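You operate a simulated robot arm through the tools that you are given. There is no shell and no other tool.

You run a simulated two-armed robot. Do the job below in one go: nothing can be reset, and whatever is moved stays where it is left.

Task
Swap the heating unit from T2 over to T1.
Fine: pump off while the wheels turn; one wheel shut, the other fully open; tank knob to T1; pump on again.

It is judged by the outcome, as a careful person would: the job done as asked, and still so three seconds after it is handed in. It fails if anything else is knocked over, pushed out of place, dropped, spilled or broken.

Robot
Two 7-joint arms with two-finger grippers on one trunk that stands fixed in place. Base frame: the origin is at the foot of the trunk, x ahead of it, y to its left, z up. Readings come in cm, rad, newtons and seconds.
The left shoulder is at [7, 13.9, 138], the right one opposite. With the tool pointing down near the work surface each hand reaches from about 36 to 76 cm from the base axis, measured 20 degrees to its own side. Payload 3.43 kg a hand.
The tool frame of a hand sits at the grasp point between the pads (the TCP): z along the fingers, y along the line on which they close. The tips reach 3 cm beyond it. The gripper opens to 10.4 cm; its body begins 5.7 cm behind the TCP.
Orientation is told as [roll, pitch, yaw] about the base's x, y, z axes, in that order, counted from this pose: with the fingers straight down and closing along the base's y, the tool's x points along the base's -x, its y along +y and its z along -z.

Tools
- The arms move only by the tool move_arm. It takes "left_deltas", "right_deltas" or both (then of equal length, played together; a hand with none holds still); each is a list that holds one entry, the list of rows, each a list of 7 numbers: the turn, a rotation vector about the tool's x, y, z in rad, then the shift along the tool's x, y, z in cm, then the finger opening in cm, from 0 to 10.4. In form: [[[ax, ay, az, tx, ty, tz, hand], ...]]. A call has 1 to 20 rows; each row is the pose to reach, as a shift and turn from the pose commanded when the call began, along the tool's axes at that moment. Rows are played at 5 a second. More than 5 cm and 0.15 rad between two rows, or a gripper value outside its range, and nothing of the call is played. Where a pose cannot be reached the arm comes as near as it can. A force on the tool above 60 N (or 10 N above the force at the start of the call, whichever is more), or a blocked arm, ends the call early, and 0.2 s more pass. The fingers move at their own pace (about 4.5 cm/s each) and stop on an object; they squeeze with about 31 N. The grip force told is the motor's: it shows also when the fingers shut on nothing. Time passes only in rows, and 0.2 s behind the last, so rows that repeat a pose let the fingers close. It gives the time, the measured TCP pose, the force on the tool (base axes), the opening and the grip force at its end, in the units of the frame above (readings bear some noise), with the torque about the TCP (base axes, N m) and any sound that the robot's microphone picked up.
- Cameras (640 x 400 px; columns grow to the right, rows downward): "scene" is now at [13.28, -3.07, 161.18]; the picture's right is [-0.34, -0.94, -0.00], its down [-0.51, 0.19, -0.84] and it looks along [0.79, -0.29, -0.54] (base axes); focal length 342 px, centre (320, 200). "left" rides on the left gripper at [6.7, -1.8, -9] in its tool frame; the picture's right is [0.25, 0.97, 0.00], its down [-0.73, 0.19, -0.66] and it looks along [-0.64, 0.17, 0.75] (tool axes); focal length 218 px, centre (320, 200). "right" rides on the right gripper at [6.7, 1.8, -9] in its tool frame; the picture's right is [-0.25, 0.97, 0.00], its down [-0.73, -0.19, -0.66] and it looks along [-0.64, -0.17, 0.75] (tool axes); focal length 218 px, centre (320, 200). There is no depth. A picture from a camera that has moved, and an enlarged one, comes with that camera's place and axes in the base frame and with its lens.
- snapshot(camera): a new picture of that camera. The clock stands still meanwhile.
- slide_trunk(by): slides the trunk up (or, below 0, down) by that many cm; the arms and the scene camera ride with it, the base frame stays. It gives what a move gives, with no picture.
- head_to(pan, tilt): turns the head with the scene camera to pan (to the left, within 1.501 rad either way) and tilt (down, from -0.506 to 1.204), counted from straight ahead of the robot. It gives what a move gives.
- enlarge(camera, box): a new picture of the part [left, top, right, bottom] of that camera's present view, enlarged. The clock stands still meanwhile.
- finish_job(): hands the job in; it is judged then, once.

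Places have to be worked out from the pictures, the camera data and where the tool is seen. Open the grippers and draw the arms clear of the work before you hand the job in, unless the task says otherwise.

The tools are called as a command line: name --argument value ..., lists and objects as JSON in quotes. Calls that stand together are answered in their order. move_arm: Moves the arms, as the interface text tells. Its arguments: {"type":"object","properties":{"left_deltas":{"type":"array","items":{"type":"array","items":{"type":"array","items":{"type":"number"}}}},"right_deltas":{"type":"array","items":{"type":"array","items":{"type":"array","items":{"type":"number"}}}}},"required":[]} The other tools are called the same way: slide_trunk (by) moves the trunk up or down; head_to (pan, tilt) turns the head that bears the scene camera; snapshot (camera) takes a picture; enlarge (camera, box) takes an enlarged picture of a part of a camera's view; finish_job () hands the job in.

At the start:

```text
time: 0.0
left_position: [30.63, -3.65, 143.87]
left_tool_rot: [0.0, -0.001, 0.0]
left_force: [0.1, 0.0, 0.5]
left_torque: [-0.01, -0.07, -0.02]
left_grip_width: 10.45
left_grasp_force: 0.0
right_position: [35.31, -38.3, 133.12]
right_tool_rot: [0.0, 0.0, 0.001]
right_force: [0.2, 0.0, -0.3]
right_torque: [-0.02, -0.02, 0.02]
right_grip_width: 10.41
right_grasp_force: 0.0
trunk travel left (down, up): [-87.5, 6.5]
head pan, tilt (commanded): [-0.349, 0.574]
```

scene: 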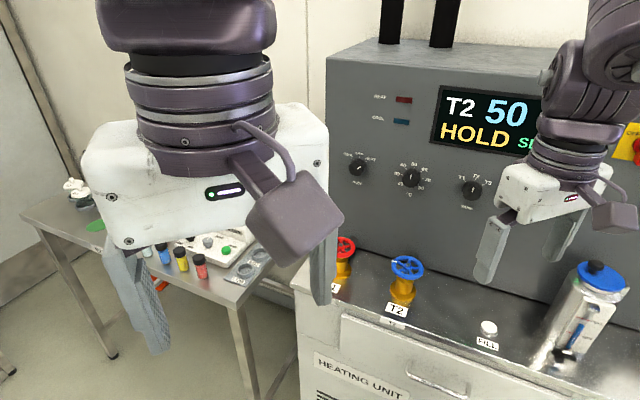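
right: 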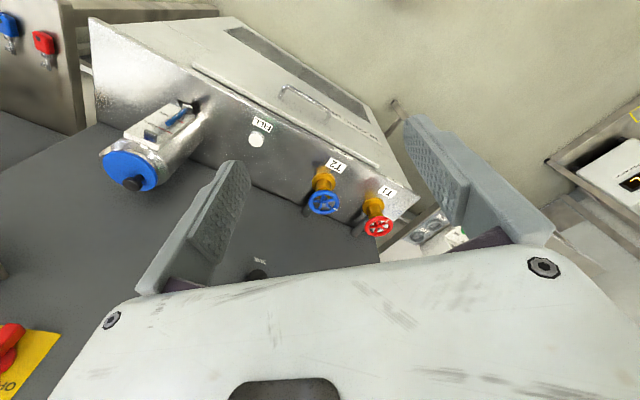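
left: 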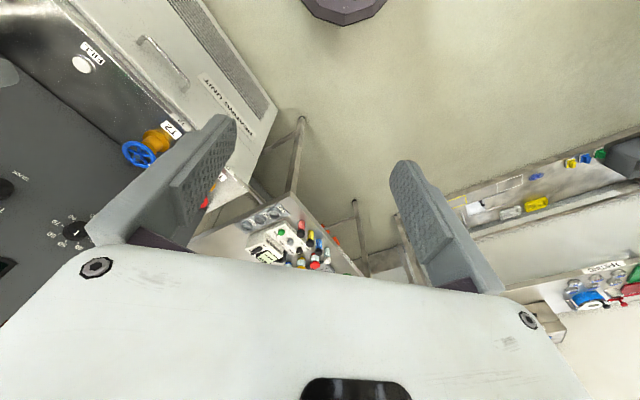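

The opening view shows a heating unit with a display, three knobs, two valve wheels (red for T1, blue for T2) and a reservoir. The left arm blocks part of the view, so I'll enlarge the panel to read it.

enlarge --camera "scene" --box '[320, 60, 560, 210]'

enlarge --camera "scene" --box '[300, 210, 540, 360]'

enlarge --camera "right" --box '[80, 60, 480, 310]'

```text
2.67 times, centred on (440, 135) of scene
camera zoom: at [13.28, -3.07, 161.18], right [-0.34, -0.94, 0.0], down [-0.51, 0.19, -0.84], along [0.79, -0.29, -0.54], focal length 913 px, centre (0, 373)
```

zoom: 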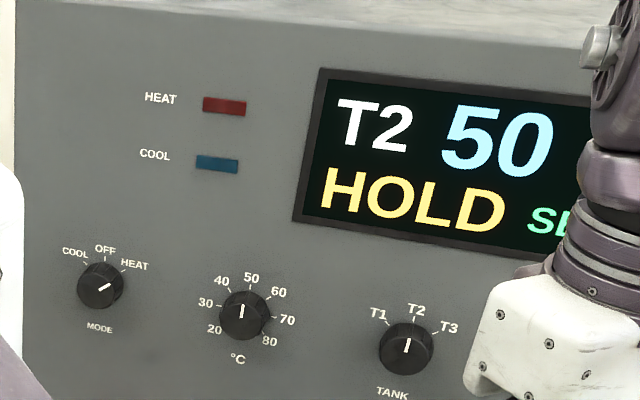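

```text
2.67 times, centred on (420, 285) of scene
camera zoom: at [13.28, -3.07, 161.18], right [-0.34, -0.94, 0.0], down [-0.51, 0.19, -0.84], along [0.79, -0.29, -0.54], focal length 913 px, centre (53, -27)
```

zoom: 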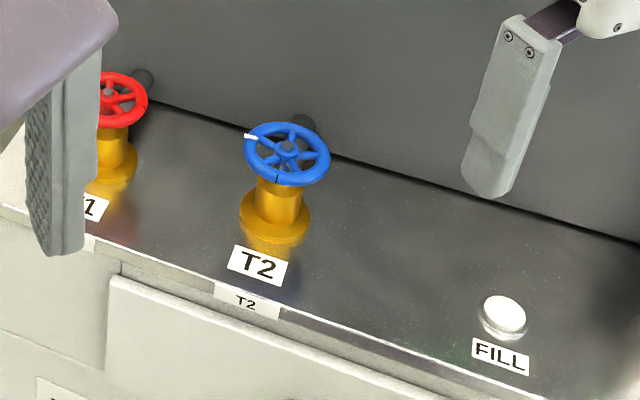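

```text
1.60 times, centred on (280, 185) of right
camera zoom: at [28.65, -36.61, 142.04], right [0.25, 0.97, 0.0], down [0.73, -0.19, 0.66], along [0.64, -0.17, -0.75], focal length 349 px, centre (384, 224)
```

zoom: 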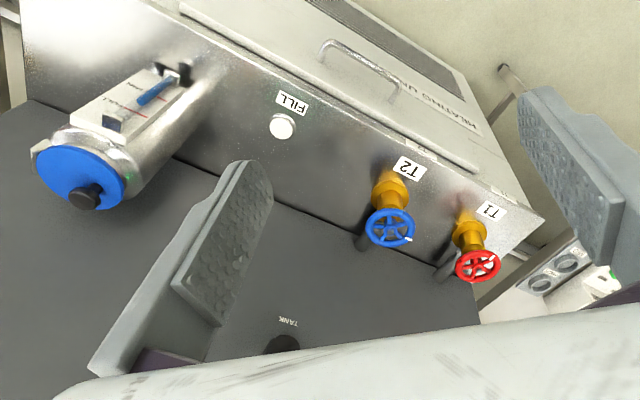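

The panel reads T2, 50, HOLD, and the T2 knob pointer is up. I'll turn the head right to look for the pump switch and the rest of the panel.

head_to --pan -0.75 --tilt 0.45

snapshot --camera "scene"

```text
time: 0.9
left_position: [30.68, -3.61, 143.97]
left_tool_rot: [-0.001, 0.001, 0.0]
left_force: [-0.4, 0.6, 0.6]
left_torque: [0.03, 0.02, 0.0]
left_grip_width: 10.37
left_grasp_force: 0.1
right_position: [35.27, -38.37, 133.09]
right_tool_rot: [0.002, 0.0, 0.001]
right_force: [-0.2, 0.7, -0.4]
right_torque: [0.03, 0.0, 0.01]
right_grip_width: 10.39
right_grasp_force: 0.0
trunk travel left (down, up): [-87.5, 6.5]
head pan, tilt (commanded): [-0.75, 0.45]
```

```text
taken
camera scene: at [11.63, -6.29, 162.31], right [-0.68, -0.73, 0.0], down [-0.32, 0.3, -0.9], along [0.66, -0.61, -0.44], focal length 342 px, centre (320, 200)
```

scene: 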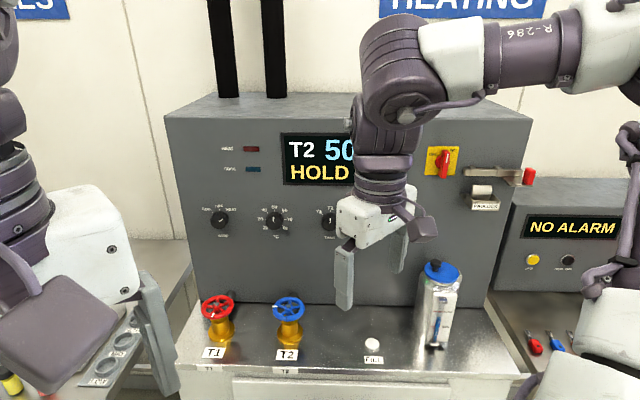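

enlarge --camera "scene" --box '[400, 120, 640, 270]'

enlarge --camera "scene" --box '[170, 240, 490, 400]'

enlarge --camera "scene" --box '[170, 110, 410, 260]'

```text
2.67 times, centred on (520, 195) of scene
camera zoom: at [11.63, -6.29, 162.31], right [-0.68, -0.73, 0.0], down [-0.32, 0.3, -0.9], along [0.66, -0.61, -0.44], focal length 913 px, centre (-213, 213)
```

zoom: 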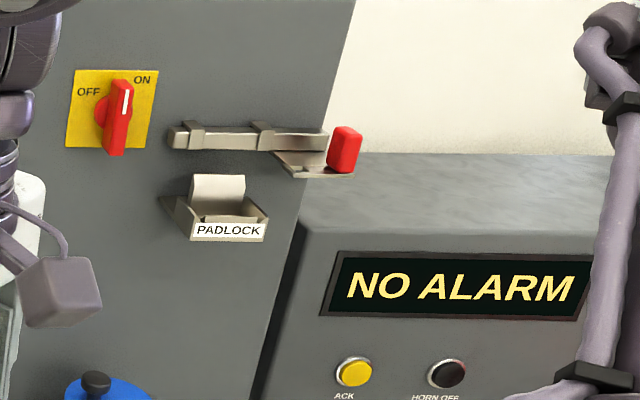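

```text
2.00 times, centred on (330, 320) of scene
camera zoom: at [11.63, -6.29, 162.31], right [-0.68, -0.73, 0.0], down [-0.32, 0.3, -0.9], along [0.66, -0.61, -0.44], focal length 684 px, centre (300, -40)
```

zoom: 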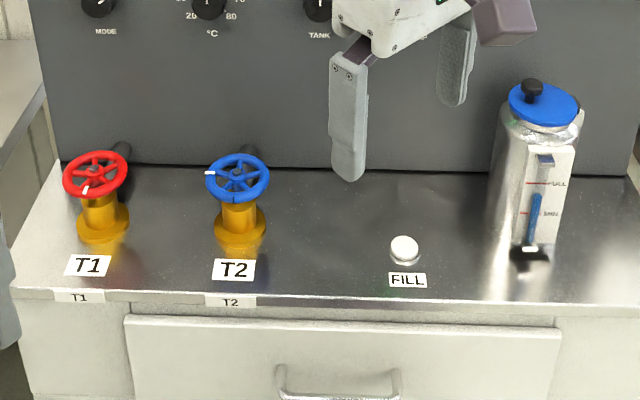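

```text
2.67 times, centred on (290, 185) of scene
camera zoom: at [11.63, -6.29, 162.31], right [-0.68, -0.73, 0.0], down [-0.32, 0.3, -0.9], along [0.66, -0.61, -0.44], focal length 913 px, centre (400, 240)
```

zoom: 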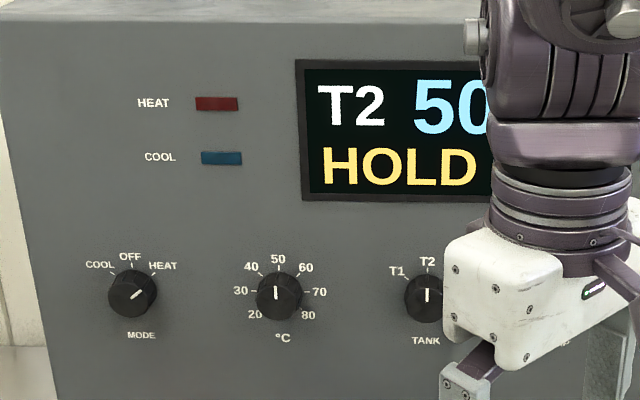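

The pump control may be hidden behind the right hand. I place the T2 wheel near [66,-45,99], the T1 wheel near [78,-32,99.6] and the tank knob near [66,-60,118], with the panel facing the robot diagonally. I'll pull both hands back to clear the view.

move_arm --left_deltas '[[[0, 0, 0, 0, 4, 0, 10.4], [0, 0, 0, 0, 8, 0, 10.4], [0, 0, 0, 0, 12, 0, 10.4], [0, 0, 0, 0, 16, 0, 10.4]]]' --right_deltas '[[[0, 0, 0, 3, -2, 0, 10.4], [0, 0, 0, 6, -4, 0, 10.4], [0, 0, 0, 9, -6, 0, 10.4], [0, 0, 0, 12, -8, 0, 10.4]]]'

snapshot --camera "scene"

snapshot --camera "right"

```text
time: 1.9
left_position: [30.34, 12.53, 144.09]
left_tool_rot: [-0.002, -0.004, 0.0]
left_force: [-0.8, 0.0, 0.7]
left_torque: [-0.02, -0.03, 0.02]
left_grip_width: 10.39
left_grasp_force: 0.0
right_position: [23.34, -46.36, 133.2]
right_tool_rot: [0.0, -0.002, -0.001]
right_force: [-0.9, 0.5, 0.6]
right_torque: [-0.04, -0.01, -0.01]
right_grip_width: 10.4
right_grasp_force: 0.1
trunk travel left (down, up): [-87.5, 6.5]
head pan, tilt (commanded): [-0.75, 0.45]
```

```text
taken
camera scene: at [11.41, -6.08, 162.34], right [-0.68, -0.73, 0.0], down [-0.32, 0.3, -0.9], along [0.66, -0.61, -0.43], focal length 342 px, centre (320, 200)
```

scene: 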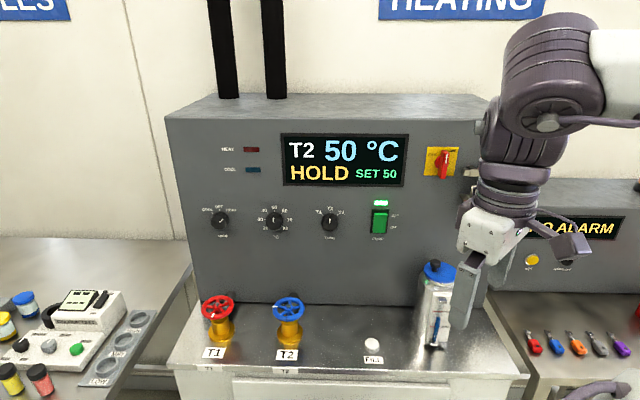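

```text
taken
camera right: at [16.54, -44.57, 142.1], right [0.25, 0.97, 0.0], down [0.73, -0.19, 0.66], along [0.64, -0.17, -0.75], focal length 218 px, centre (320, 200)
```

right: 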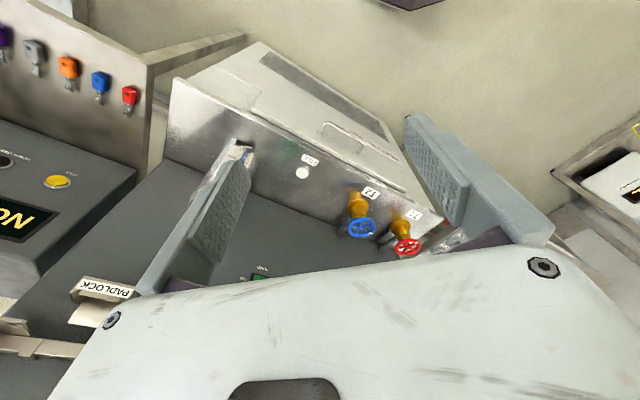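

A green rocker with a lit lamp above it is now in view to the right of TANK, probably the pump switch. I'll enlarge it and the wheels.

enlarge --camera "scene" --box '[310, 180, 430, 255]'

enlarge --camera "scene" --box '[180, 280, 340, 380]'

enlarge --camera "right" --box '[320, 170, 448, 250]'

enlarge --camera "scene" --box '[200, 180, 360, 280]'

```text
5.33 times, centred on (370, 218) of scene
camera zoom: at [11.41, -6.08, 162.34], right [-0.68, -0.73, 0.0], down [-0.32, 0.3, -0.9], along [0.66, -0.61, -0.43], focal length 1825 px, centre (53, 107)
```

zoom: 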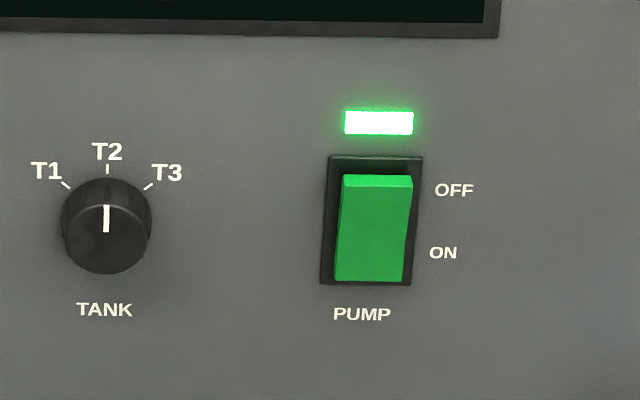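

```text
4.00 times, centred on (260, 330) of scene
camera zoom: at [11.41, -6.08, 162.34], right [-0.68, -0.73, 0.0], down [-0.32, 0.3, -0.9], along [0.66, -0.61, -0.43], focal length 1369 px, centre (560, -320)
```

zoom: 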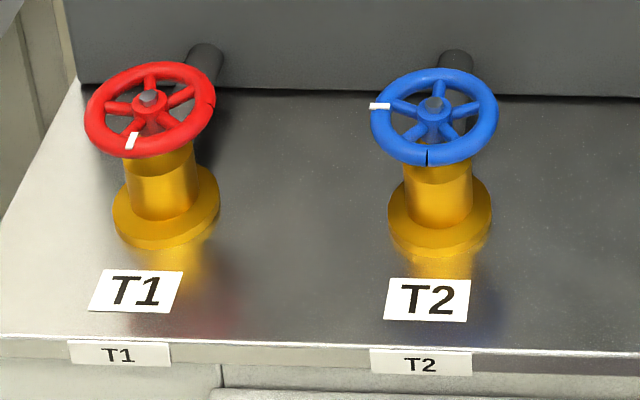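

```text
5.00 times, centred on (384, 210) of right
camera zoom: at [16.54, -44.57, 142.1], right [0.25, 0.97, 0.0], down [0.73, -0.19, 0.66], along [0.64, -0.17, -0.75], focal length 1091 px, centre (0, 150)
```

zoom: 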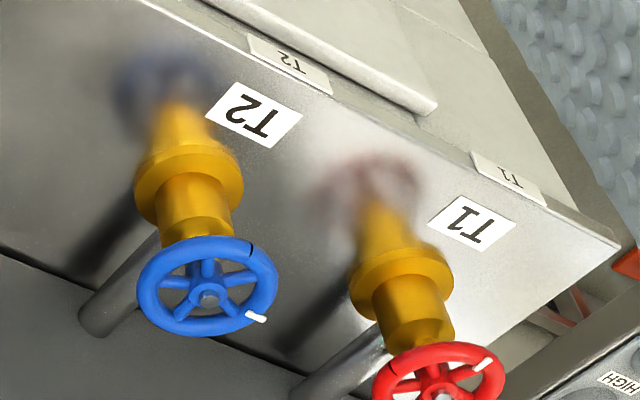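

```text
4.00 times, centred on (280, 230) of scene
camera zoom: at [11.41, -6.08, 162.34], right [-0.68, -0.73, 0.0], down [-0.32, 0.3, -0.9], along [0.66, -0.61, -0.43], focal length 1369 px, centre (480, 80)
```

zoom: 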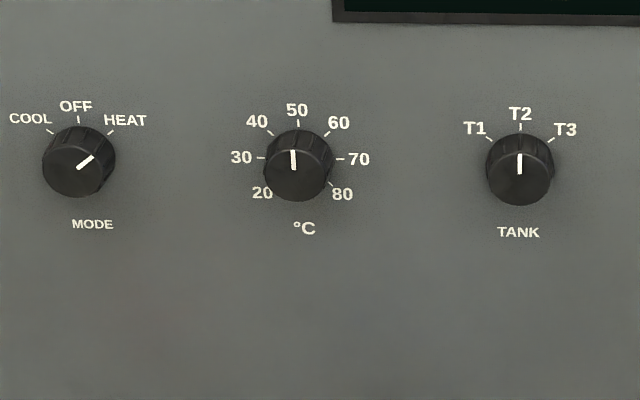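

The green rocker is labelled PUMP, with OFF at the top and ON at the bottom, and it sits around [56,-68,119]. It is ON now. I'll bring the right hand in front of the panel with yaw −0.775, which is square to the panel, and then pitch the fingers level.

move_arm --right_deltas '[[[0, 0, 0.129, -3.1, -0.6, 0, 5], [0, 0, 0.258, -6.2, -1.2, 0, 3], [0, 0, 0.387, -9.3, -1.8, 0, 0], [0, 0, 0.516, -12.4, -2.4, 0, 0], [0, 0, 0.646, -15.6, -3.0, 0, 0], [0, 0, 0.775, -18.7, -3.6, 0, 0]]]'

```text
time: 3.3
left_position: [30.89, 12.55, 143.9]
left_tool_rot: [0.0, 0.001, 0.0]
left_force: [0.6, -0.4, 0.0]
left_torque: [-0.02, 0.0, -0.02]
left_grip_width: 10.4
left_grasp_force: 0.1
right_position: [42.29, -49.97, 133.15]
right_tool_rot: [-0.003, 0.003, -0.777]
right_force: [0.7, 0.8, 1.0]
right_torque: [0.01, 0.04, 0.03]
right_grip_width: 0.0
right_grasp_force: 16.7
trunk travel left (down, up): [-87.5, 6.5]
head pan, tilt (commanded): [-0.75, 0.45]
```

The hand reached [42.3,-50,133.2] with yaw −0.777 and the fingers shut. Next I'll pitch the fingers up to level, pointing at the panel.

move_arm --right_deltas '[[[0, -0.143, 0, 0, 0, 0, 0], [0, -0.286, 0, 0, 0, 0, 0], [0, -0.428, 0, 0, 0, 0, 0], [0, -0.571, 0, 0, 0, 0, 0], [0, -0.714, 0, 0, 0, 0, 0], [0, -0.857, 0, 0, 0, 0, 0], [0, -1.0, 0, 0, 0, 0, 0], [0, -1.142, 0, 0, 0, 0, 0], [0, -1.285, 0, 0, 0, 0, 0], [0, -1.428, 0, 0, 0, 0, 0], [0, -1.571, 0, 0, 0, 0, 0]]]'

snapshot --camera "scene"

snapshot --camera "right"

```text
time: 5.7
left_position: [30.56, 12.24, 144.04]
left_tool_rot: [0.002, 0.001, 0.001]
left_force: [-0.3, -0.3, 0.8]
left_torque: [-0.01, 0.01, 0.03]
left_grip_width: 10.39
left_grasp_force: 0.0
right_position: [42.48, -50.26, 133.04]
right_tool_rot: [2.286, -1.573, -3.062]
right_force: [-0.1, 0.6, 0.2]
right_torque: [0.01, 0.03, 0.02]
right_grip_width: 0.0
right_grasp_force: 30.9
right hand out of reach, approached as far as the arm can: row 4, 5, 6, 7, 8, 9, 10, 11
trunk travel left (down, up): [-87.5, 6.5]
head pan, tilt (commanded): [-0.75, 0.45]
```

```text
taken
camera scene: at [11.55, -6.46, 162.32], right [-0.68, -0.73, 0.0], down [-0.32, 0.3, -0.9], along [0.66, -0.61, -0.44], focal length 342 px, centre (320, 200)
```

scene: 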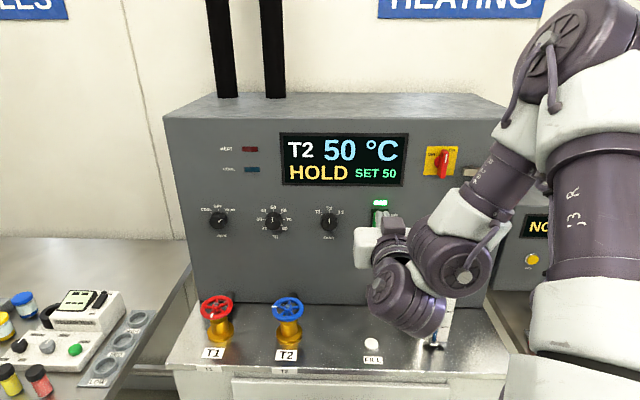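

```text
taken
camera right: at [37.34, -42.73, 126.16], right [0.68, 0.69, 0.25], down [-0.6, 0.32, 0.73], along [0.42, -0.65, 0.64], focal length 218 px, centre (320, 200)
```

right: 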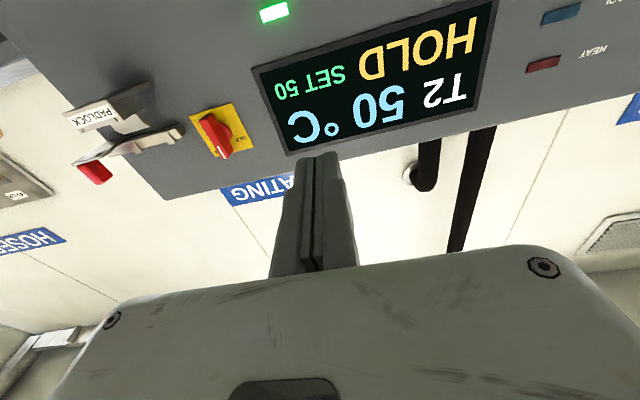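

The hand is now level and square to the panel, so tool x is down, tool y is left along the panel and tool z goes in. I'll lower it toward rocker height and look again.

move_arm --right_deltas '[[[0, 0, 0, 3, -0.7, 0, 0], [0, 0, 0, 6, -1.4, 0, 0], [0, 0, 0, 9, -2.1, 0, 0], [0, 0, 0, 12, -2.8, 0, 0]]]'

snapshot --camera "right"

snapshot --camera "scene"

```text
time: 6.7
left_position: [30.6, 12.3, 144.06]
left_tool_rot: [0.001, 0.0, 0.0]
left_force: [-0.3, 1.1, 0.1]
left_torque: [0.0, 0.01, -0.05]
left_grip_width: 10.41
left_grasp_force: 0.1
right_position: [40.51, -52.05, 121.11]
right_tool_rot: [-0.817, -1.569, 0.038]
right_force: [-0.1, -0.5, 0.8]
right_torque: [0.05, 0.01, -0.02]
right_grip_width: 0.02
right_grasp_force: 31.2
trunk travel left (down, up): [-87.5, 6.5]
head pan, tilt (commanded): [-0.75, 0.45]
```

```text
taken
camera right: at [35.42, -44.53, 114.25], right [0.68, 0.69, 0.25], down [-0.6, 0.32, 0.73], along [0.42, -0.65, 0.63], focal length 218 px, centre (320, 200)
```

right: 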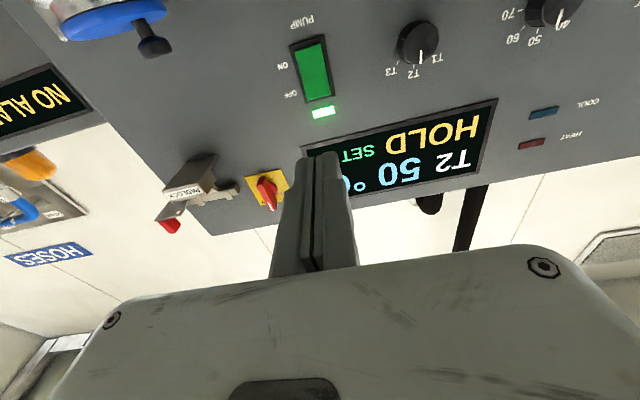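

```text
taken
camera scene: at [11.67, -6.37, 162.32], right [-0.68, -0.73, 0.0], down [-0.32, 0.3, -0.9], along [0.66, -0.61, -0.44], focal length 342 px, centre (320, 200)
```

scene: 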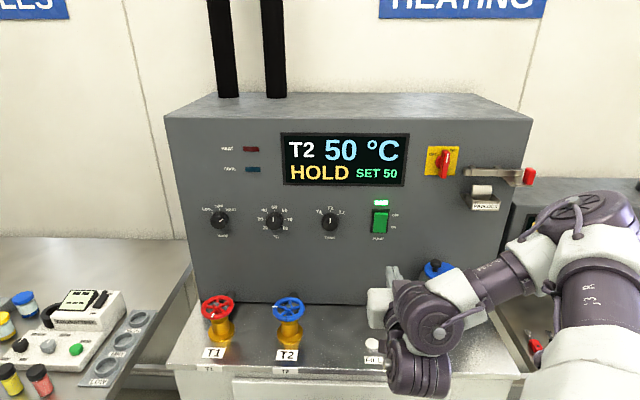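

Triangulating both views puts the rocker centre near [56.4,-68.8,119.8] on the panel plane, about 23 cm ahead of the TCP. I'll line up on its upper half at z≈121.7 and advance 15 cm.

move_arm --right_deltas '[[[0, 0, 0, -0.3, -0.4, 3, 0], [0, 0, 0, -0.6, -0.8, 6, 0], [0, 0, 0, -0.6, -0.8, 9, 0], [0, 0, 0, -0.6, -0.8, 12, 0], [0, 0, 0, -0.6, -0.8, 15, 0]]]'

snapshot --camera "right"

enlarge --camera "scene" --box '[310, 180, 470, 280]'

```text
time: 7.9
left_position: [31.61, 12.51, 143.78]
left_tool_rot: [-0.002, 0.01, -0.001]
left_force: [1.0, -0.5, -0.7]
left_torque: [0.03, 0.11, -0.03]
left_grip_width: 10.38
left_grasp_force: 0.0
right_position: [51.32, -63.2, 121.48]
right_tool_rot: [-1.326, -1.542, 0.549]
right_force: [-0.5, -0.6, 0.1]
right_torque: [0.02, -0.03, 0.08]
right_grip_width: 0.0
right_grasp_force: 30.5
right hand out of reach, approached as far as the arm can: row 1, 2, 3, 4
trunk travel left (down, up): [-87.5, 6.5]
head pan, tilt (commanded): [-0.75, 0.45]
```

```text
taken
camera right: at [46.14, -55.77, 114.53], right [0.69, 0.69, 0.22], down [-0.58, 0.34, 0.74], along [0.44, -0.64, 0.63], focal length 218 px, centre (320, 200)
```

right: 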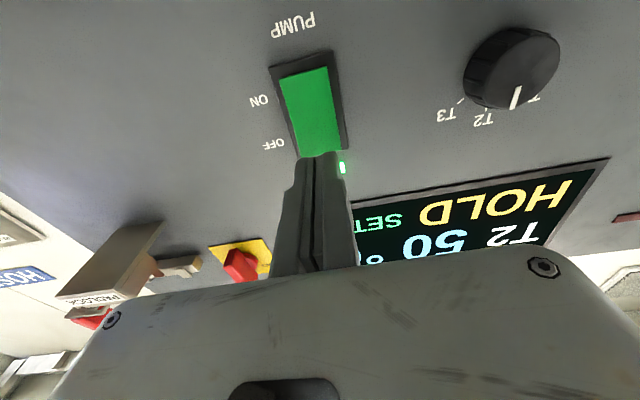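

```text
4.00 times, centred on (390, 230) of scene
camera zoom: at [12.67, -6.08, 162.23], right [-0.68, -0.73, 0.01], down [-0.32, 0.3, -0.9], along [0.65, -0.62, -0.44], focal length 1369 px, centre (40, 80)
```

zoom: 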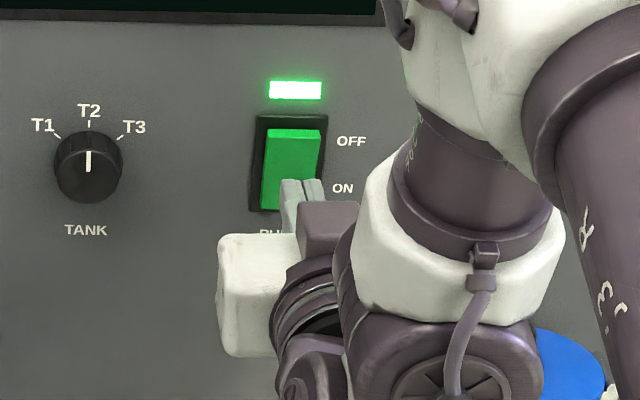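

The tip is about 4.5 cm from the panel, lined up with the upper (OFF) half of the rocker. I'll advance slowly until it touches.

move_arm --right_deltas '[[[0, 0, 0, 0, 0, 1.2, 0], [0, 0, 0, 0, 0, 2.4, 0], [0, 0, 0, 0, 0, 3.2, 0]]]'

snapshot --camera "right"

enlarge --camera "scene" --box '[310, 180, 470, 280]'

```text
time: 8.7
left_position: [30.84, 12.25, 144.0]
left_tool_rot: [0.0, 0.002, 0.0]
left_force: [-0.2, 0.0, 0.2]
left_torque: [0.02, -0.01, -0.01]
left_grip_width: 10.41
left_grasp_force: 0.0
right_position: [53.22, -65.6, 121.7]
right_tool_rot: [-0.623, -1.572, -0.152]
right_force: [-0.2, -1.3, -1.1]
right_torque: [-0.02, -0.01, -0.02]
right_grip_width: 0.0
right_grasp_force: 30.6
trunk travel left (down, up): [-87.5, 6.5]
head pan, tilt (commanded): [-0.75, 0.45]
```

```text
taken
camera right: at [48.02, -58.06, 114.84], right [0.68, 0.69, 0.25], down [-0.6, 0.32, 0.73], along [0.42, -0.65, 0.64], focal length 218 px, centre (320, 200)
```

right: 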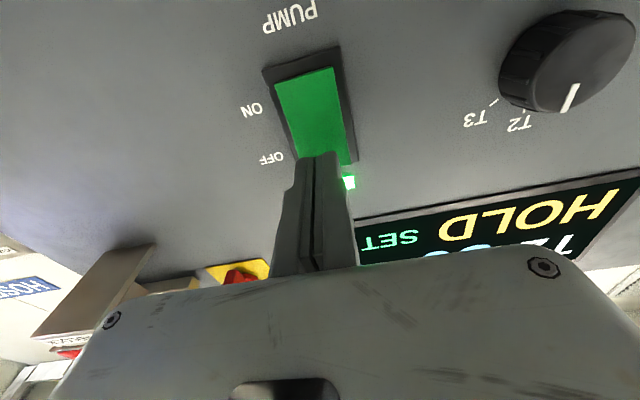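

```text
4.00 times, centred on (390, 230) of scene
camera zoom: at [11.8, -6.29, 162.3], right [-0.68, -0.73, 0.0], down [-0.32, 0.3, -0.9], along [0.66, -0.61, -0.44], focal length 1369 px, centre (40, 80)
```

zoom: 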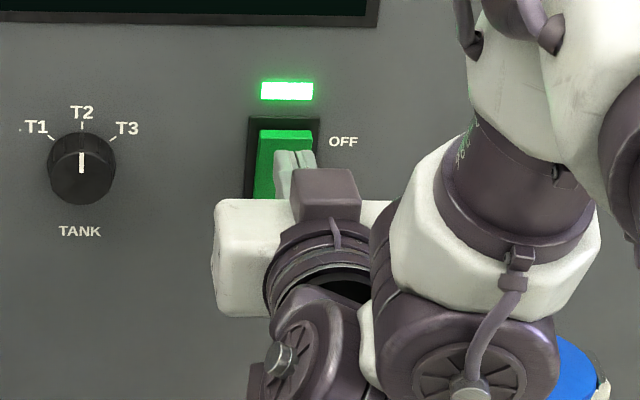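

No contact yet, with the tip just short of the rocker's upper end. I'll drop 0.5 cm to stay well on the rocker and keep advancing in small steps.

move_arm --right_deltas '[[[0, 0, 0, 0.5, 0, 0, 0], [0, 0, 0, 0.5, 0, 0.5, 0], [0, 0, 0, 0.5, 0, 1.0, 0], [0, 0, 0, 0.5, 0, 1.4, 0]]]'

snapshot --camera "right"

```text
time: 9.7
left_position: [30.56, 12.34, 144.05]
left_tool_rot: [-0.001, 0.002, 0.001]
left_force: [0.2, 0.1, -0.1]
left_torque: [0.03, 0.0, 0.01]
left_grip_width: 10.38
left_grasp_force: 0.1
right_position: [53.99, -66.53, 121.18]
right_tool_rot: [-2.722, -1.571, 1.948]
right_force: [-0.9, 0.4, 0.1]
right_torque: [-0.03, 0.0, -0.03]
right_grip_width: 0.0
right_grasp_force: 30.9
trunk travel left (down, up): [-87.5, 6.5]
head pan, tilt (commanded): [-0.75, 0.45]
```

```text
taken
camera right: at [48.82, -59.05, 114.35], right [0.68, 0.69, 0.25], down [-0.6, 0.32, 0.73], along [0.42, -0.65, 0.64], focal length 218 px, centre (320, 200)
```

right: 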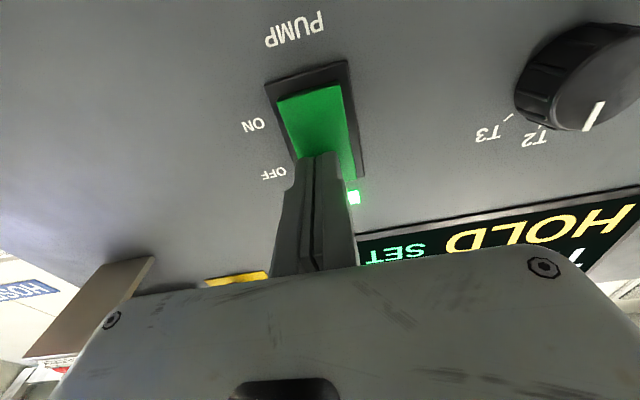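

There is still no contact force, so the panel is a little deeper than I estimated. I'll keep advancing in 0.4 cm steps.

move_arm --right_deltas '[[[0, 0, 0, 0, 0, 0.4, 0], [0, 0, 0, 0, 0, 0.8, 0], [0, 0, 0, 0, 0, 1.2, 0]]]'

snapshot --camera "right"

```text
time: 10.5
left_position: [29.71, 13.06, 144.12]
left_tool_rot: [-0.005, -0.009, 0.0]
left_force: [-0.7, -0.4, 0.6]
left_torque: [0.02, 0.01, -0.05]
left_grip_width: 10.4
left_grasp_force: 0.1
right_position: [53.99, -66.77, 121.51]
right_tool_rot: [-1.744, -1.569, 0.973]
right_force: [-34.7, 37.2, -10.1]
right_torque: [0.32, 0.78, -0.01]
right_grip_width: 0.6
right_grasp_force: 34.9
trunk travel left (down, up): [-87.5, 6.5]
head pan, tilt (commanded): [-0.75, 0.45]
```

```text
taken
camera right: at [48.87, -59.14, 114.7], right [0.68, 0.69, 0.25], down [-0.6, 0.32, 0.73], along [0.42, -0.64, 0.64], focal length 218 px, centre (320, 200)
```

right: 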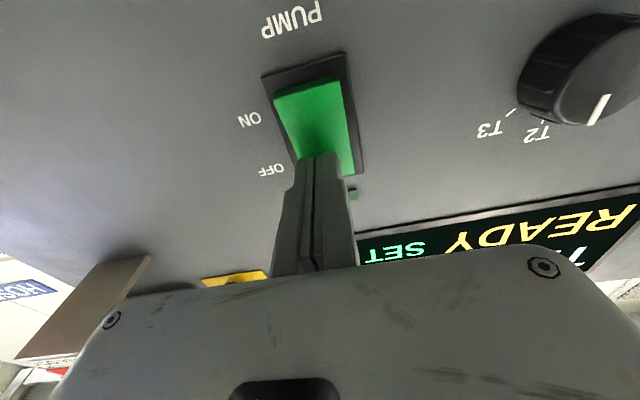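

The lamp is out, the display changed from HOLD to READY, and the push force is about 50 N. The pump is off. I'll back straight out.

move_arm --right_deltas '[[[0, 0, 0, 0, 0, -1.2, 0], [0, 0, 0, 0, 0, -4, 0], [0, 0, 0, 0, 0, -8, 0], [0, 0, 0, 0, 0, -12, 0], [0, 0, 0, 0, 0, -15, 0]]]'

enlarge --camera "scene" --box '[160, 110, 480, 310]'

snapshot --camera "right"

```text
time: 11.7
left_position: [30.52, 12.13, 144.07]
left_tool_rot: [0.002, -0.002, 0.001]
left_force: [0.7, 0.3, -0.1]
left_torque: [0.01, 0.02, -0.02]
left_grip_width: 10.37
left_grasp_force: 0.1
right_position: [44.58, -61.61, 123.76]
right_tool_rot: [0.393, -1.565, -1.164]
right_force: [-0.6, -0.2, 0.9]
right_torque: [0.01, -0.02, 0.03]
right_grip_width: 0.0
right_grasp_force: 34.8
right hand out of reach, approached as far as the arm can: row 3, 4, 5
trunk travel left (down, up): [-87.5, 6.5]
head pan, tilt (commanded): [-0.75, 0.45]
```

```text
2.00 times, centred on (320, 210) of scene
camera zoom: at [11.42, -6.45, 162.32], right [-0.68, -0.73, 0.0], down [-0.32, 0.3, -0.9], along [0.66, -0.61, -0.44], focal length 684 px, centre (320, 180)
```

zoom: 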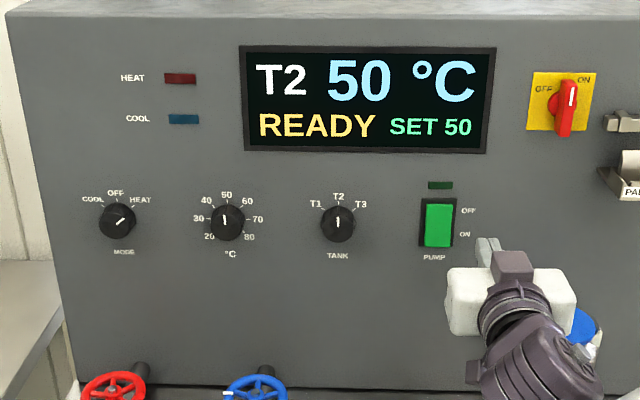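

```text
taken
camera right: at [39.41, -54.16, 116.99], right [0.67, 0.69, 0.25], down [-0.6, 0.32, 0.73], along [0.43, -0.65, 0.63], focal length 218 px, centre (320, 200)
```

right: 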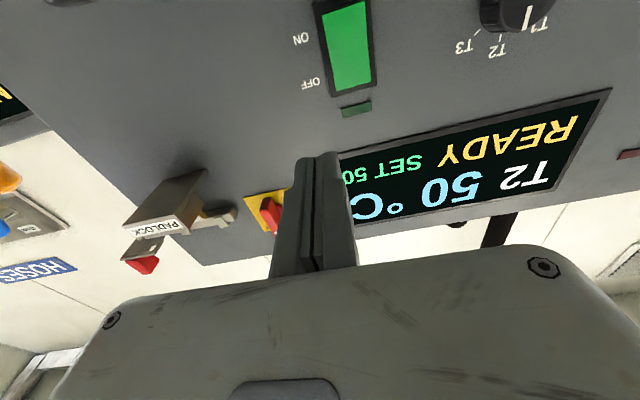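

The pump is off and nothing was disturbed; the display reads T2, 50 °C, READY. Next is the T2 wheel. I'll swing left, tilt the hand to about 45° down, open the gripper, and stop short of the wheel.

move_arm --right_deltas '[[[0, 0.08, 0, 0, 2.6, -0.9, 0], [0, 0.16, 0, 0.5, 5.2, -1.8, 2], [0, 0.26, 0, 1.5, 7.9, -2.7, 6], [0, 0.36, 0, 2.7, 10.6, -3.6, 10.4], [0, 0.46, 0, 3.9, 13.2, -4.5, 10.4], [0, 0.56, 0, 5.1, 15.8, -5.4, 10.4], [0, 0.66, 0, 6.3, 18.4, -6.3, 10.4], [0, 0.74, 0, 7.5, 21.0, -7.2, 10.4], [0, 0.785, 0, 8.7, 23.6, -8.1, 10.4], [0, 0.785, 0, 10, 26.4, -9, 10.4]]]'

snapshot --camera "right"

snapshot --camera "scene"

```text
time: 13.9
left_position: [30.7, 12.37, 143.96]
left_tool_rot: [0.0, 0.002, 0.001]
left_force: [0.4, 0.7, -0.3]
left_torque: [0.04, 0.03, 0.01]
left_grip_width: 10.42
left_grasp_force: 0.2
right_position: [44.0, -39.09, 120.8]
right_tool_rot: [0.006, -0.856, -0.792]
right_force: [0.1, 0.3, -0.7]
right_torque: [-0.03, 0.01, -0.01]
right_grip_width: 10.39
right_grasp_force: 0.1
right hand out of reach, approached as far as the arm can: row 2, 4, 5, 6, 7, 8, 9, 10
trunk travel left (down, up): [-87.5, 6.5]
head pan, tilt (commanded): [-0.75, 0.45]
```

```text
taken
camera right: at [37.47, -30.08, 121.39], right [0.8, 0.56, 0.19], down [-0.15, -0.12, 0.98], along [0.58, -0.82, -0.02], focal length 218 px, centre (320, 200)
```

right: 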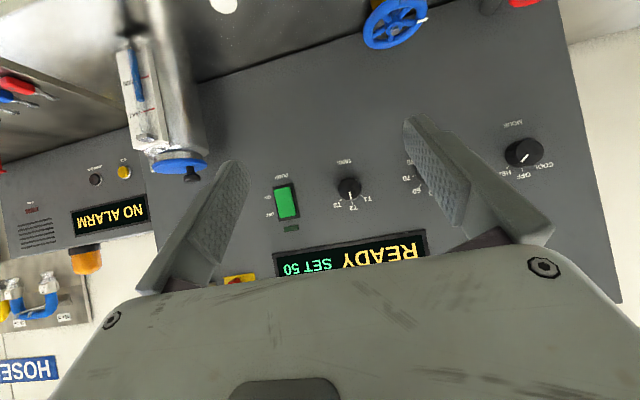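

```text
taken
camera scene: at [11.73, -6.2, 162.3], right [-0.68, -0.73, 0.0], down [-0.32, 0.3, -0.9], along [0.66, -0.61, -0.44], focal length 342 px, centre (320, 200)
```

scene: 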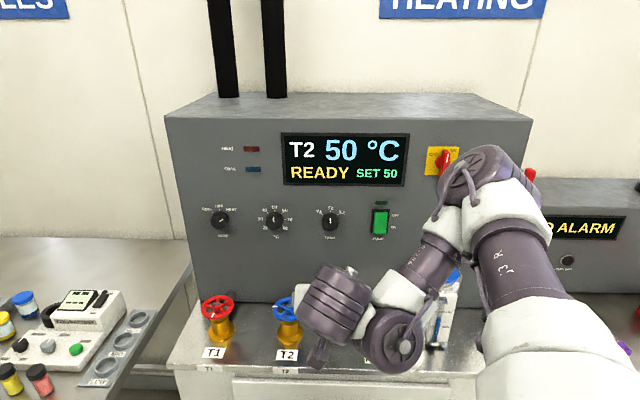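

The arm stopped short of the commanded pose, at [44,-39,121] with pitch −0.86. I'll hold for a couple of rows to see whether it keeps closing in.

move_arm --right_deltas '[[[0, 0, 0, 0, 0, 0, 10.4], [0, 0, 0, 0, 0, 0, 10.4], [0, 0, 0, 0, 0, 0, 10.4]]]'

```text
time: 14.7
left_position: [30.62, 12.42, 143.94]
left_tool_rot: [0.001, -0.001, -0.001]
left_force: [0.4, -0.3, 0.1]
left_torque: [0.0, 0.04, -0.01]
left_grip_width: 10.39
left_grasp_force: 0.0
right_position: [44.04, -39.31, 120.69]
right_tool_rot: [0.006, -0.856, -0.794]
right_force: [-0.1, 0.7, 0.6]
right_torque: [-0.01, -0.01, 0.02]
right_grip_width: 10.4
right_grasp_force: 0.1
trunk travel left (down, up): [-87.5, 6.5]
head pan, tilt (commanded): [-0.75, 0.45]
```

The commanded pose has reset to where the arm actually is. From here I'll move left along the panel and forward-down toward a standoff in front of the T2 wheel.

move_arm --right_deltas '[[[0, 0, 0, 0.4, 2.2, 2.2, 10.4], [0, 0, 0, 0.8, 4.4, 4.4, 10.4], [0, 0, 0, 1.2, 6.5, 6.6, 10.4], [0, 0, 0, 1.6, 8.7, 8.8, 10.4], [0, 0, 0, 2.0, 10.9, 11.0, 10.4]]]'

snapshot --camera "right"

snapshot --camera "scene"

```text
time: 15.9
left_position: [30.52, 12.32, 144.08]
left_tool_rot: [-0.001, -0.001, 0.0]
left_force: [0.6, 0.4, -0.2]
left_torque: [-0.03, 0.03, -0.03]
left_grip_width: 10.43
left_grasp_force: 0.1
right_position: [44.33, -38.31, 120.28]
right_tool_rot: [0.009, -0.863, -0.796]
right_force: [1.0, 0.1, -0.3]
right_torque: [0.01, 0.01, -0.03]
right_grip_width: 10.41
right_grasp_force: 0.0
right hand out of reach, approached as far as the arm can: row 1, 2, 3, 4, 5
trunk travel left (down, up): [-87.5, 6.5]
head pan, tilt (commanded): [-0.75, 0.45]
```

```text
taken
camera right: at [37.71, -29.18, 120.96], right [0.8, 0.56, 0.2], down [-0.16, -0.12, 0.98], along [0.58, -0.82, -0.01], focal length 218 px, centre (320, 200)
```

right: 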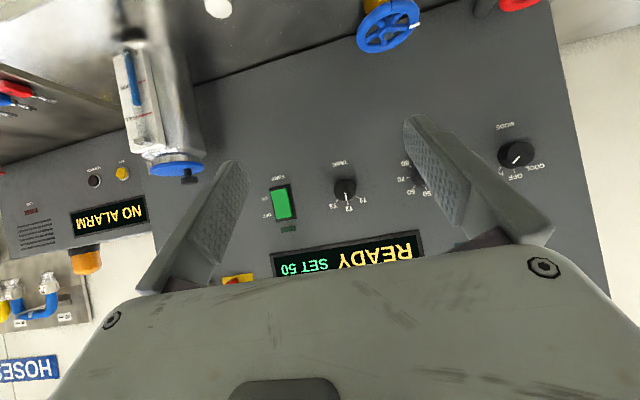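

```text
taken
camera scene: at [11.63, -6.29, 162.31], right [-0.68, -0.73, 0.0], down [-0.32, 0.3, -0.9], along [0.66, -0.61, -0.44], focal length 342 px, centre (320, 200)
```

scene: 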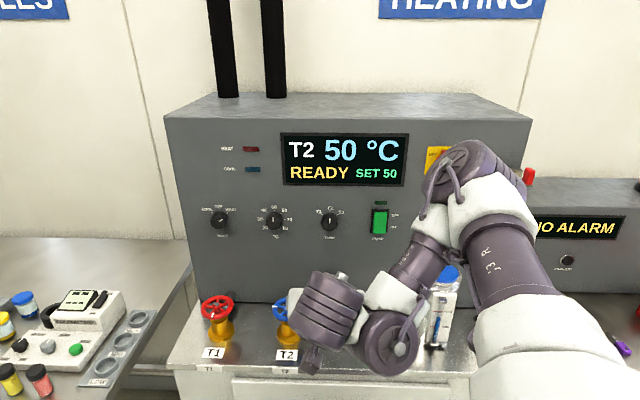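

The arm is pinned at a joint limit: the forearm comes down steeply while the hand tilts forward. Lowering the trunk should free the wrist. The hand is in front of the bench at n≈59, with the edge at about 70, so dropping 18 cm is clear. First I'll check the left camera for anything under the left hand.

snapshot --camera "left"

```text
taken
camera left: at [23.86, 10.58, 152.99], right [-0.25, 0.97, 0.0], down [0.73, 0.19, 0.66], along [0.64, 0.17, -0.75], focal length 218 px, centre (320, 200)
```

left: 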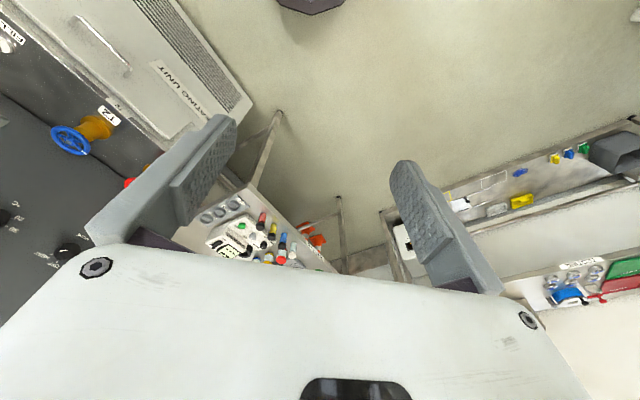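

The floor under the left hand is clear, so I'll lower the trunk 18 cm.

slide_trunk --by -18

snapshot --camera "scene"

snapshot --camera "right"

```text
time: 17.9
left_position: [30.61, 12.4, 126.09]
left_tool_rot: [0.0, 0.001, 0.001]
left_force: [0.5, -1.3, 0.3]
left_torque: [0.0, -0.01, -0.01]
left_grip_width: 10.39
left_grasp_force: 0.2
right_position: [44.24, -38.35, 102.34]
right_tool_rot: [0.008, -0.863, -0.795]
right_force: [-0.5, 0.5, 0.4]
right_torque: [0.0, -0.01, -0.01]
right_grip_width: 10.42
right_grasp_force: 0.1
trunk travel left (down, up): [-69.5, 24.5]
head pan, tilt (commanded): [-0.75, 0.45]
```

```text
taken
camera scene: at [11.62, -6.28, 144.31], right [-0.68, -0.73, 0.0], down [-0.32, 0.3, -0.9], along [0.66, -0.61, -0.44], focal length 342 px, centre (320, 200)
```

scene: 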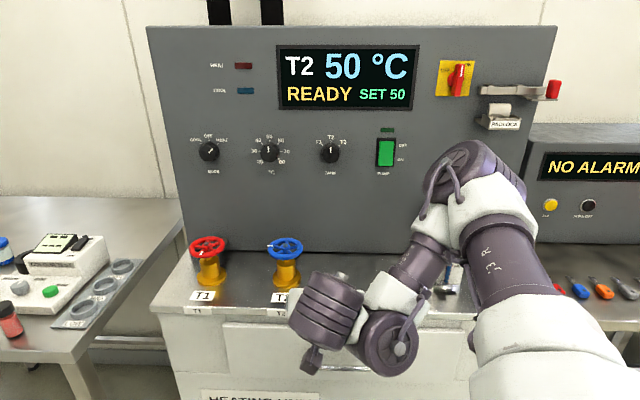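

```text
taken
camera right: at [37.7, -29.18, 102.97], right [0.8, 0.56, 0.2], down [-0.16, -0.12, 0.98], along [0.58, -0.82, -0.01], focal length 218 px, centre (320, 200)
```

right: 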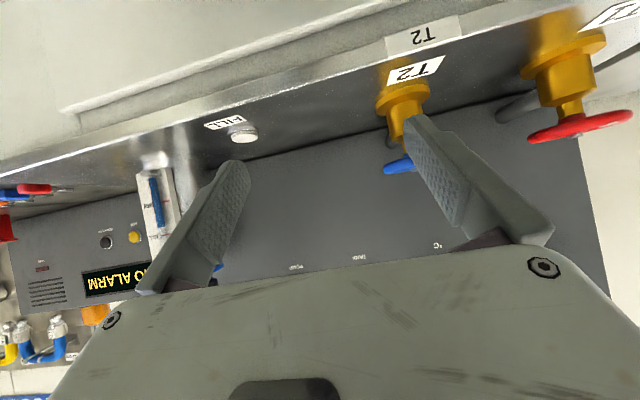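

From this height I'll enlarge the wheels to fix their positions with the longer baseline.

enlarge --camera "scene" --box '[180, 220, 340, 320]'

enlarge --camera "scene" --box '[180, 110, 420, 260]'

```text
4.00 times, centred on (260, 270) of scene
camera zoom: at [11.62, -6.28, 144.31], right [-0.68, -0.73, 0.0], down [-0.32, 0.3, -0.9], along [0.66, -0.61, -0.44], focal length 1369 px, centre (560, -80)
```

zoom: 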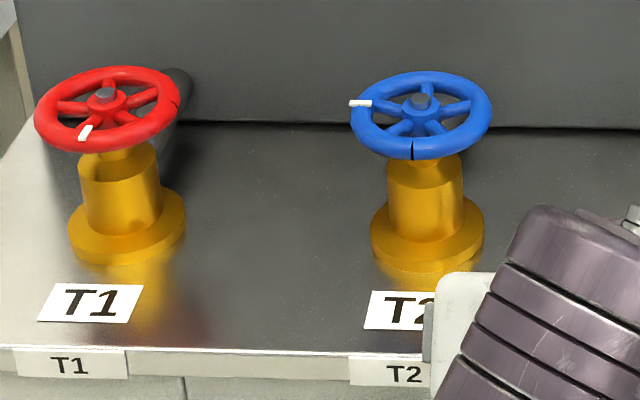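

```text
2.67 times, centred on (300, 185) of scene
camera zoom: at [11.62, -6.28, 144.31], right [-0.68, -0.73, 0.0], down [-0.32, 0.3, -0.9], along [0.66, -0.61, -0.44], focal length 913 px, centre (373, 240)
```

zoom: 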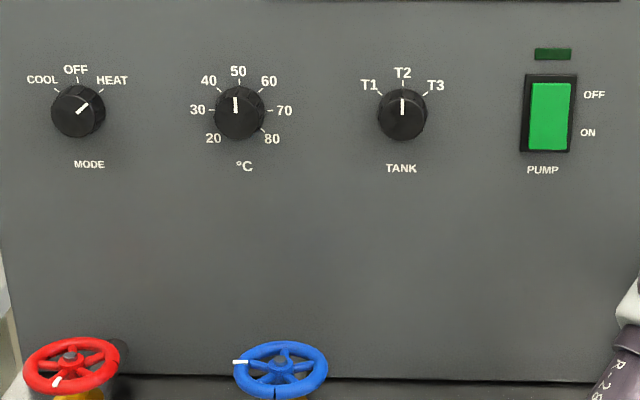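

Triangulating the two heights gives T2 near [64–66,-45,100] and T1 near [76–78,-32,100]. With the trunk lower, I'll try moving left along the panel to line up with T2, raising a little.

move_arm --right_deltas '[[[0, 0, 0, -1.0, 2.5, -0.9, 10.4], [0, 0, 0, -2.0, 5, -1.8, 10.4], [0, 0, 0, -3.0, 7.5, -2.6, 10.4], [0, 0, 0, -3.0, 10, -2.6, 10.4]]]'

snapshot --camera "right"

```text
time: 18.9
left_position: [30.52, 12.36, 126.03]
left_tool_rot: [-0.001, 0.0, -0.001]
left_force: [0.0, -0.6, 0.4]
left_torque: [0.01, 0.0, 0.02]
left_grip_width: 10.4
left_grasp_force: 0.0
right_position: [44.85, -36.77, 102.1]
right_tool_rot: [0.025, -0.881, -0.8]
right_force: [-0.2, 0.1, 0.7]
right_torque: [0.01, 0.0, -0.01]
right_grip_width: 10.4
right_grasp_force: 0.0
right hand out of reach, approached as far as the arm can: row 1, 2, 3, 4
trunk travel left (down, up): [-69.5, 24.5]
head pan, tilt (commanded): [-0.75, 0.45]
```

```text
taken
camera right: at [38.23, -27.65, 102.62], right [0.79, 0.57, 0.21], down [-0.18, -0.12, 0.98], along [0.59, -0.81, 0.01], focal length 218 px, centre (320, 200)
```

right: 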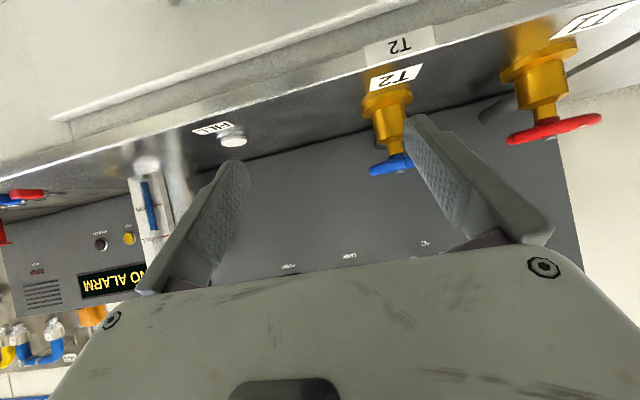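

It's still pinned. The picture shows the arm folded, with the elbow forward and the forearm coming back, because the hand is too close to the robot. I'll move forward and up toward the panel to unfold it.

move_arm --right_deltas '[[[0, 0, 0, -2.7, 0, 0.9, 10.4], [0, 0, 0, -5.4, 0, 1.8, 10.4], [0, 0, 0, -8.1, 0, 2.7, 10.4], [0, 0, 0, -10.7, 0, 3.5, 10.4]]]'

snapshot --camera "scene"

```text
time: 19.9
left_position: [30.52, 12.28, 126.14]
left_tool_rot: [0.001, 0.001, 0.0]
left_force: [0.3, -0.2, 0.3]
left_torque: [0.02, -0.01, 0.01]
left_grip_width: 10.4
left_grasp_force: 0.1
right_position: [44.3, -41.69, 104.57]
right_tool_rot: [0.014, -0.874, -0.797]
right_force: [0.3, -0.8, 0.5]
right_torque: [-0.02, 0.02, 0.02]
right_grip_width: 10.38
right_grasp_force: 0.0
right hand out of reach, approached as far as the arm can: row 1, 2, 3, 4
trunk travel left (down, up): [-69.5, 24.5]
head pan, tilt (commanded): [-0.75, 0.45]
```

```text
taken
camera scene: at [11.58, -6.35, 144.31], right [-0.68, -0.73, 0.0], down [-0.32, 0.3, -0.9], along [0.66, -0.61, -0.44], focal length 342 px, centre (320, 200)
```

scene: 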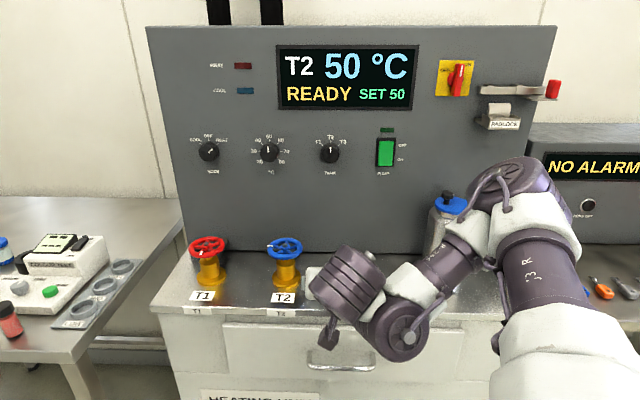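

The wrist is bent hard in this configuration. I'll rotate the hand back toward straight down at this spot, which is well clear of everything, and then pick a better approach yaw.

move_arm --right_deltas '[[[0, 0.14, 0, 0, 0, 0, 10.4], [0, 0.28, 0, 0, 0, 0, 10.4], [0, 0.42, 0, 0, 0, 0, 10.4], [0, 0.56, 0, 0, 0, 0, 10.4], [0, 0.7, 0, 0, 0, 0, 10.4]]]'

snapshot --camera "scene"

```text
time: 21.1
left_position: [30.54, 12.34, 126.02]
left_tool_rot: [-0.002, 0.001, 0.0]
left_force: [0.0, 0.7, 0.0]
left_torque: [-0.01, 0.0, -0.02]
left_grip_width: 10.39
left_grasp_force: 0.0
right_position: [44.36, -41.65, 104.56]
right_tool_rot: [0.015, -0.877, -0.797]
right_force: [-0.3, 0.6, -0.8]
right_torque: [-0.04, 0.04, 0.0]
right_grip_width: 10.4
right_grasp_force: 0.1
right hand out of reach, approached as far as the arm can: row 1, 2, 3, 4, 5
trunk travel left (down, up): [-69.5, 24.5]
head pan, tilt (commanded): [-0.75, 0.45]
```

```text
taken
camera scene: at [11.62, -6.29, 144.31], right [-0.68, -0.73, 0.0], down [-0.32, 0.3, -0.9], along [0.66, -0.61, -0.44], focal length 342 px, centre (320, 200)
```

scene: 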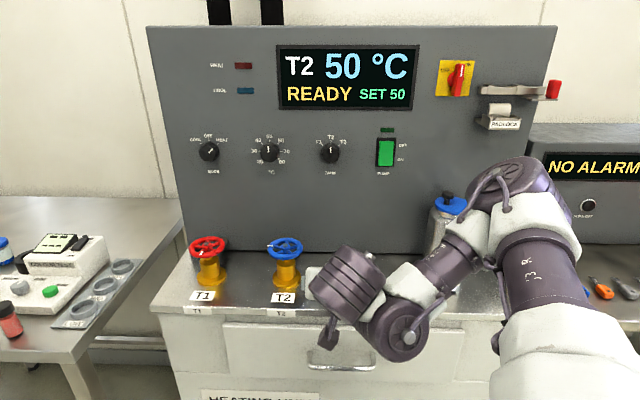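

It's pinned locally. Earlier it slid freely to the right and up, so I'll back out that way, right along the panel and up, keeping the orientation.

move_arm --right_deltas '[[[0, 0, 0, -1.5, -2.5, -1.2, 10.4], [0, 0, 0, -3.0, -5, -2.5, 10.4], [0, 0, 0, -4.6, -7.5, -3.8, 10.4], [0, 0, 0, -6.2, -10, -5.1, 10.4]]]'

```text
time: 22.1
left_position: [30.4, 12.19, 126.2]
left_tool_rot: [0.002, -0.002, 0.0]
left_force: [0.1, 0.5, 0.3]
left_torque: [0.05, -0.05, -0.04]
left_grip_width: 10.4
left_grasp_force: 0.1
right_position: [39.36, -49.8, 109.0]
right_tool_rot: [0.0, -0.91, -0.805]
right_force: [-1.0, -0.2, -0.4]
right_torque: [0.0, -0.06, 0.03]
right_grip_width: 10.39
right_grasp_force: 0.0
right hand out of reach, approached as far as the arm can: row 1, 2, 3, 4
trunk travel left (down, up): [-69.5, 24.5]
head pan, tilt (commanded): [-0.75, 0.45]
```

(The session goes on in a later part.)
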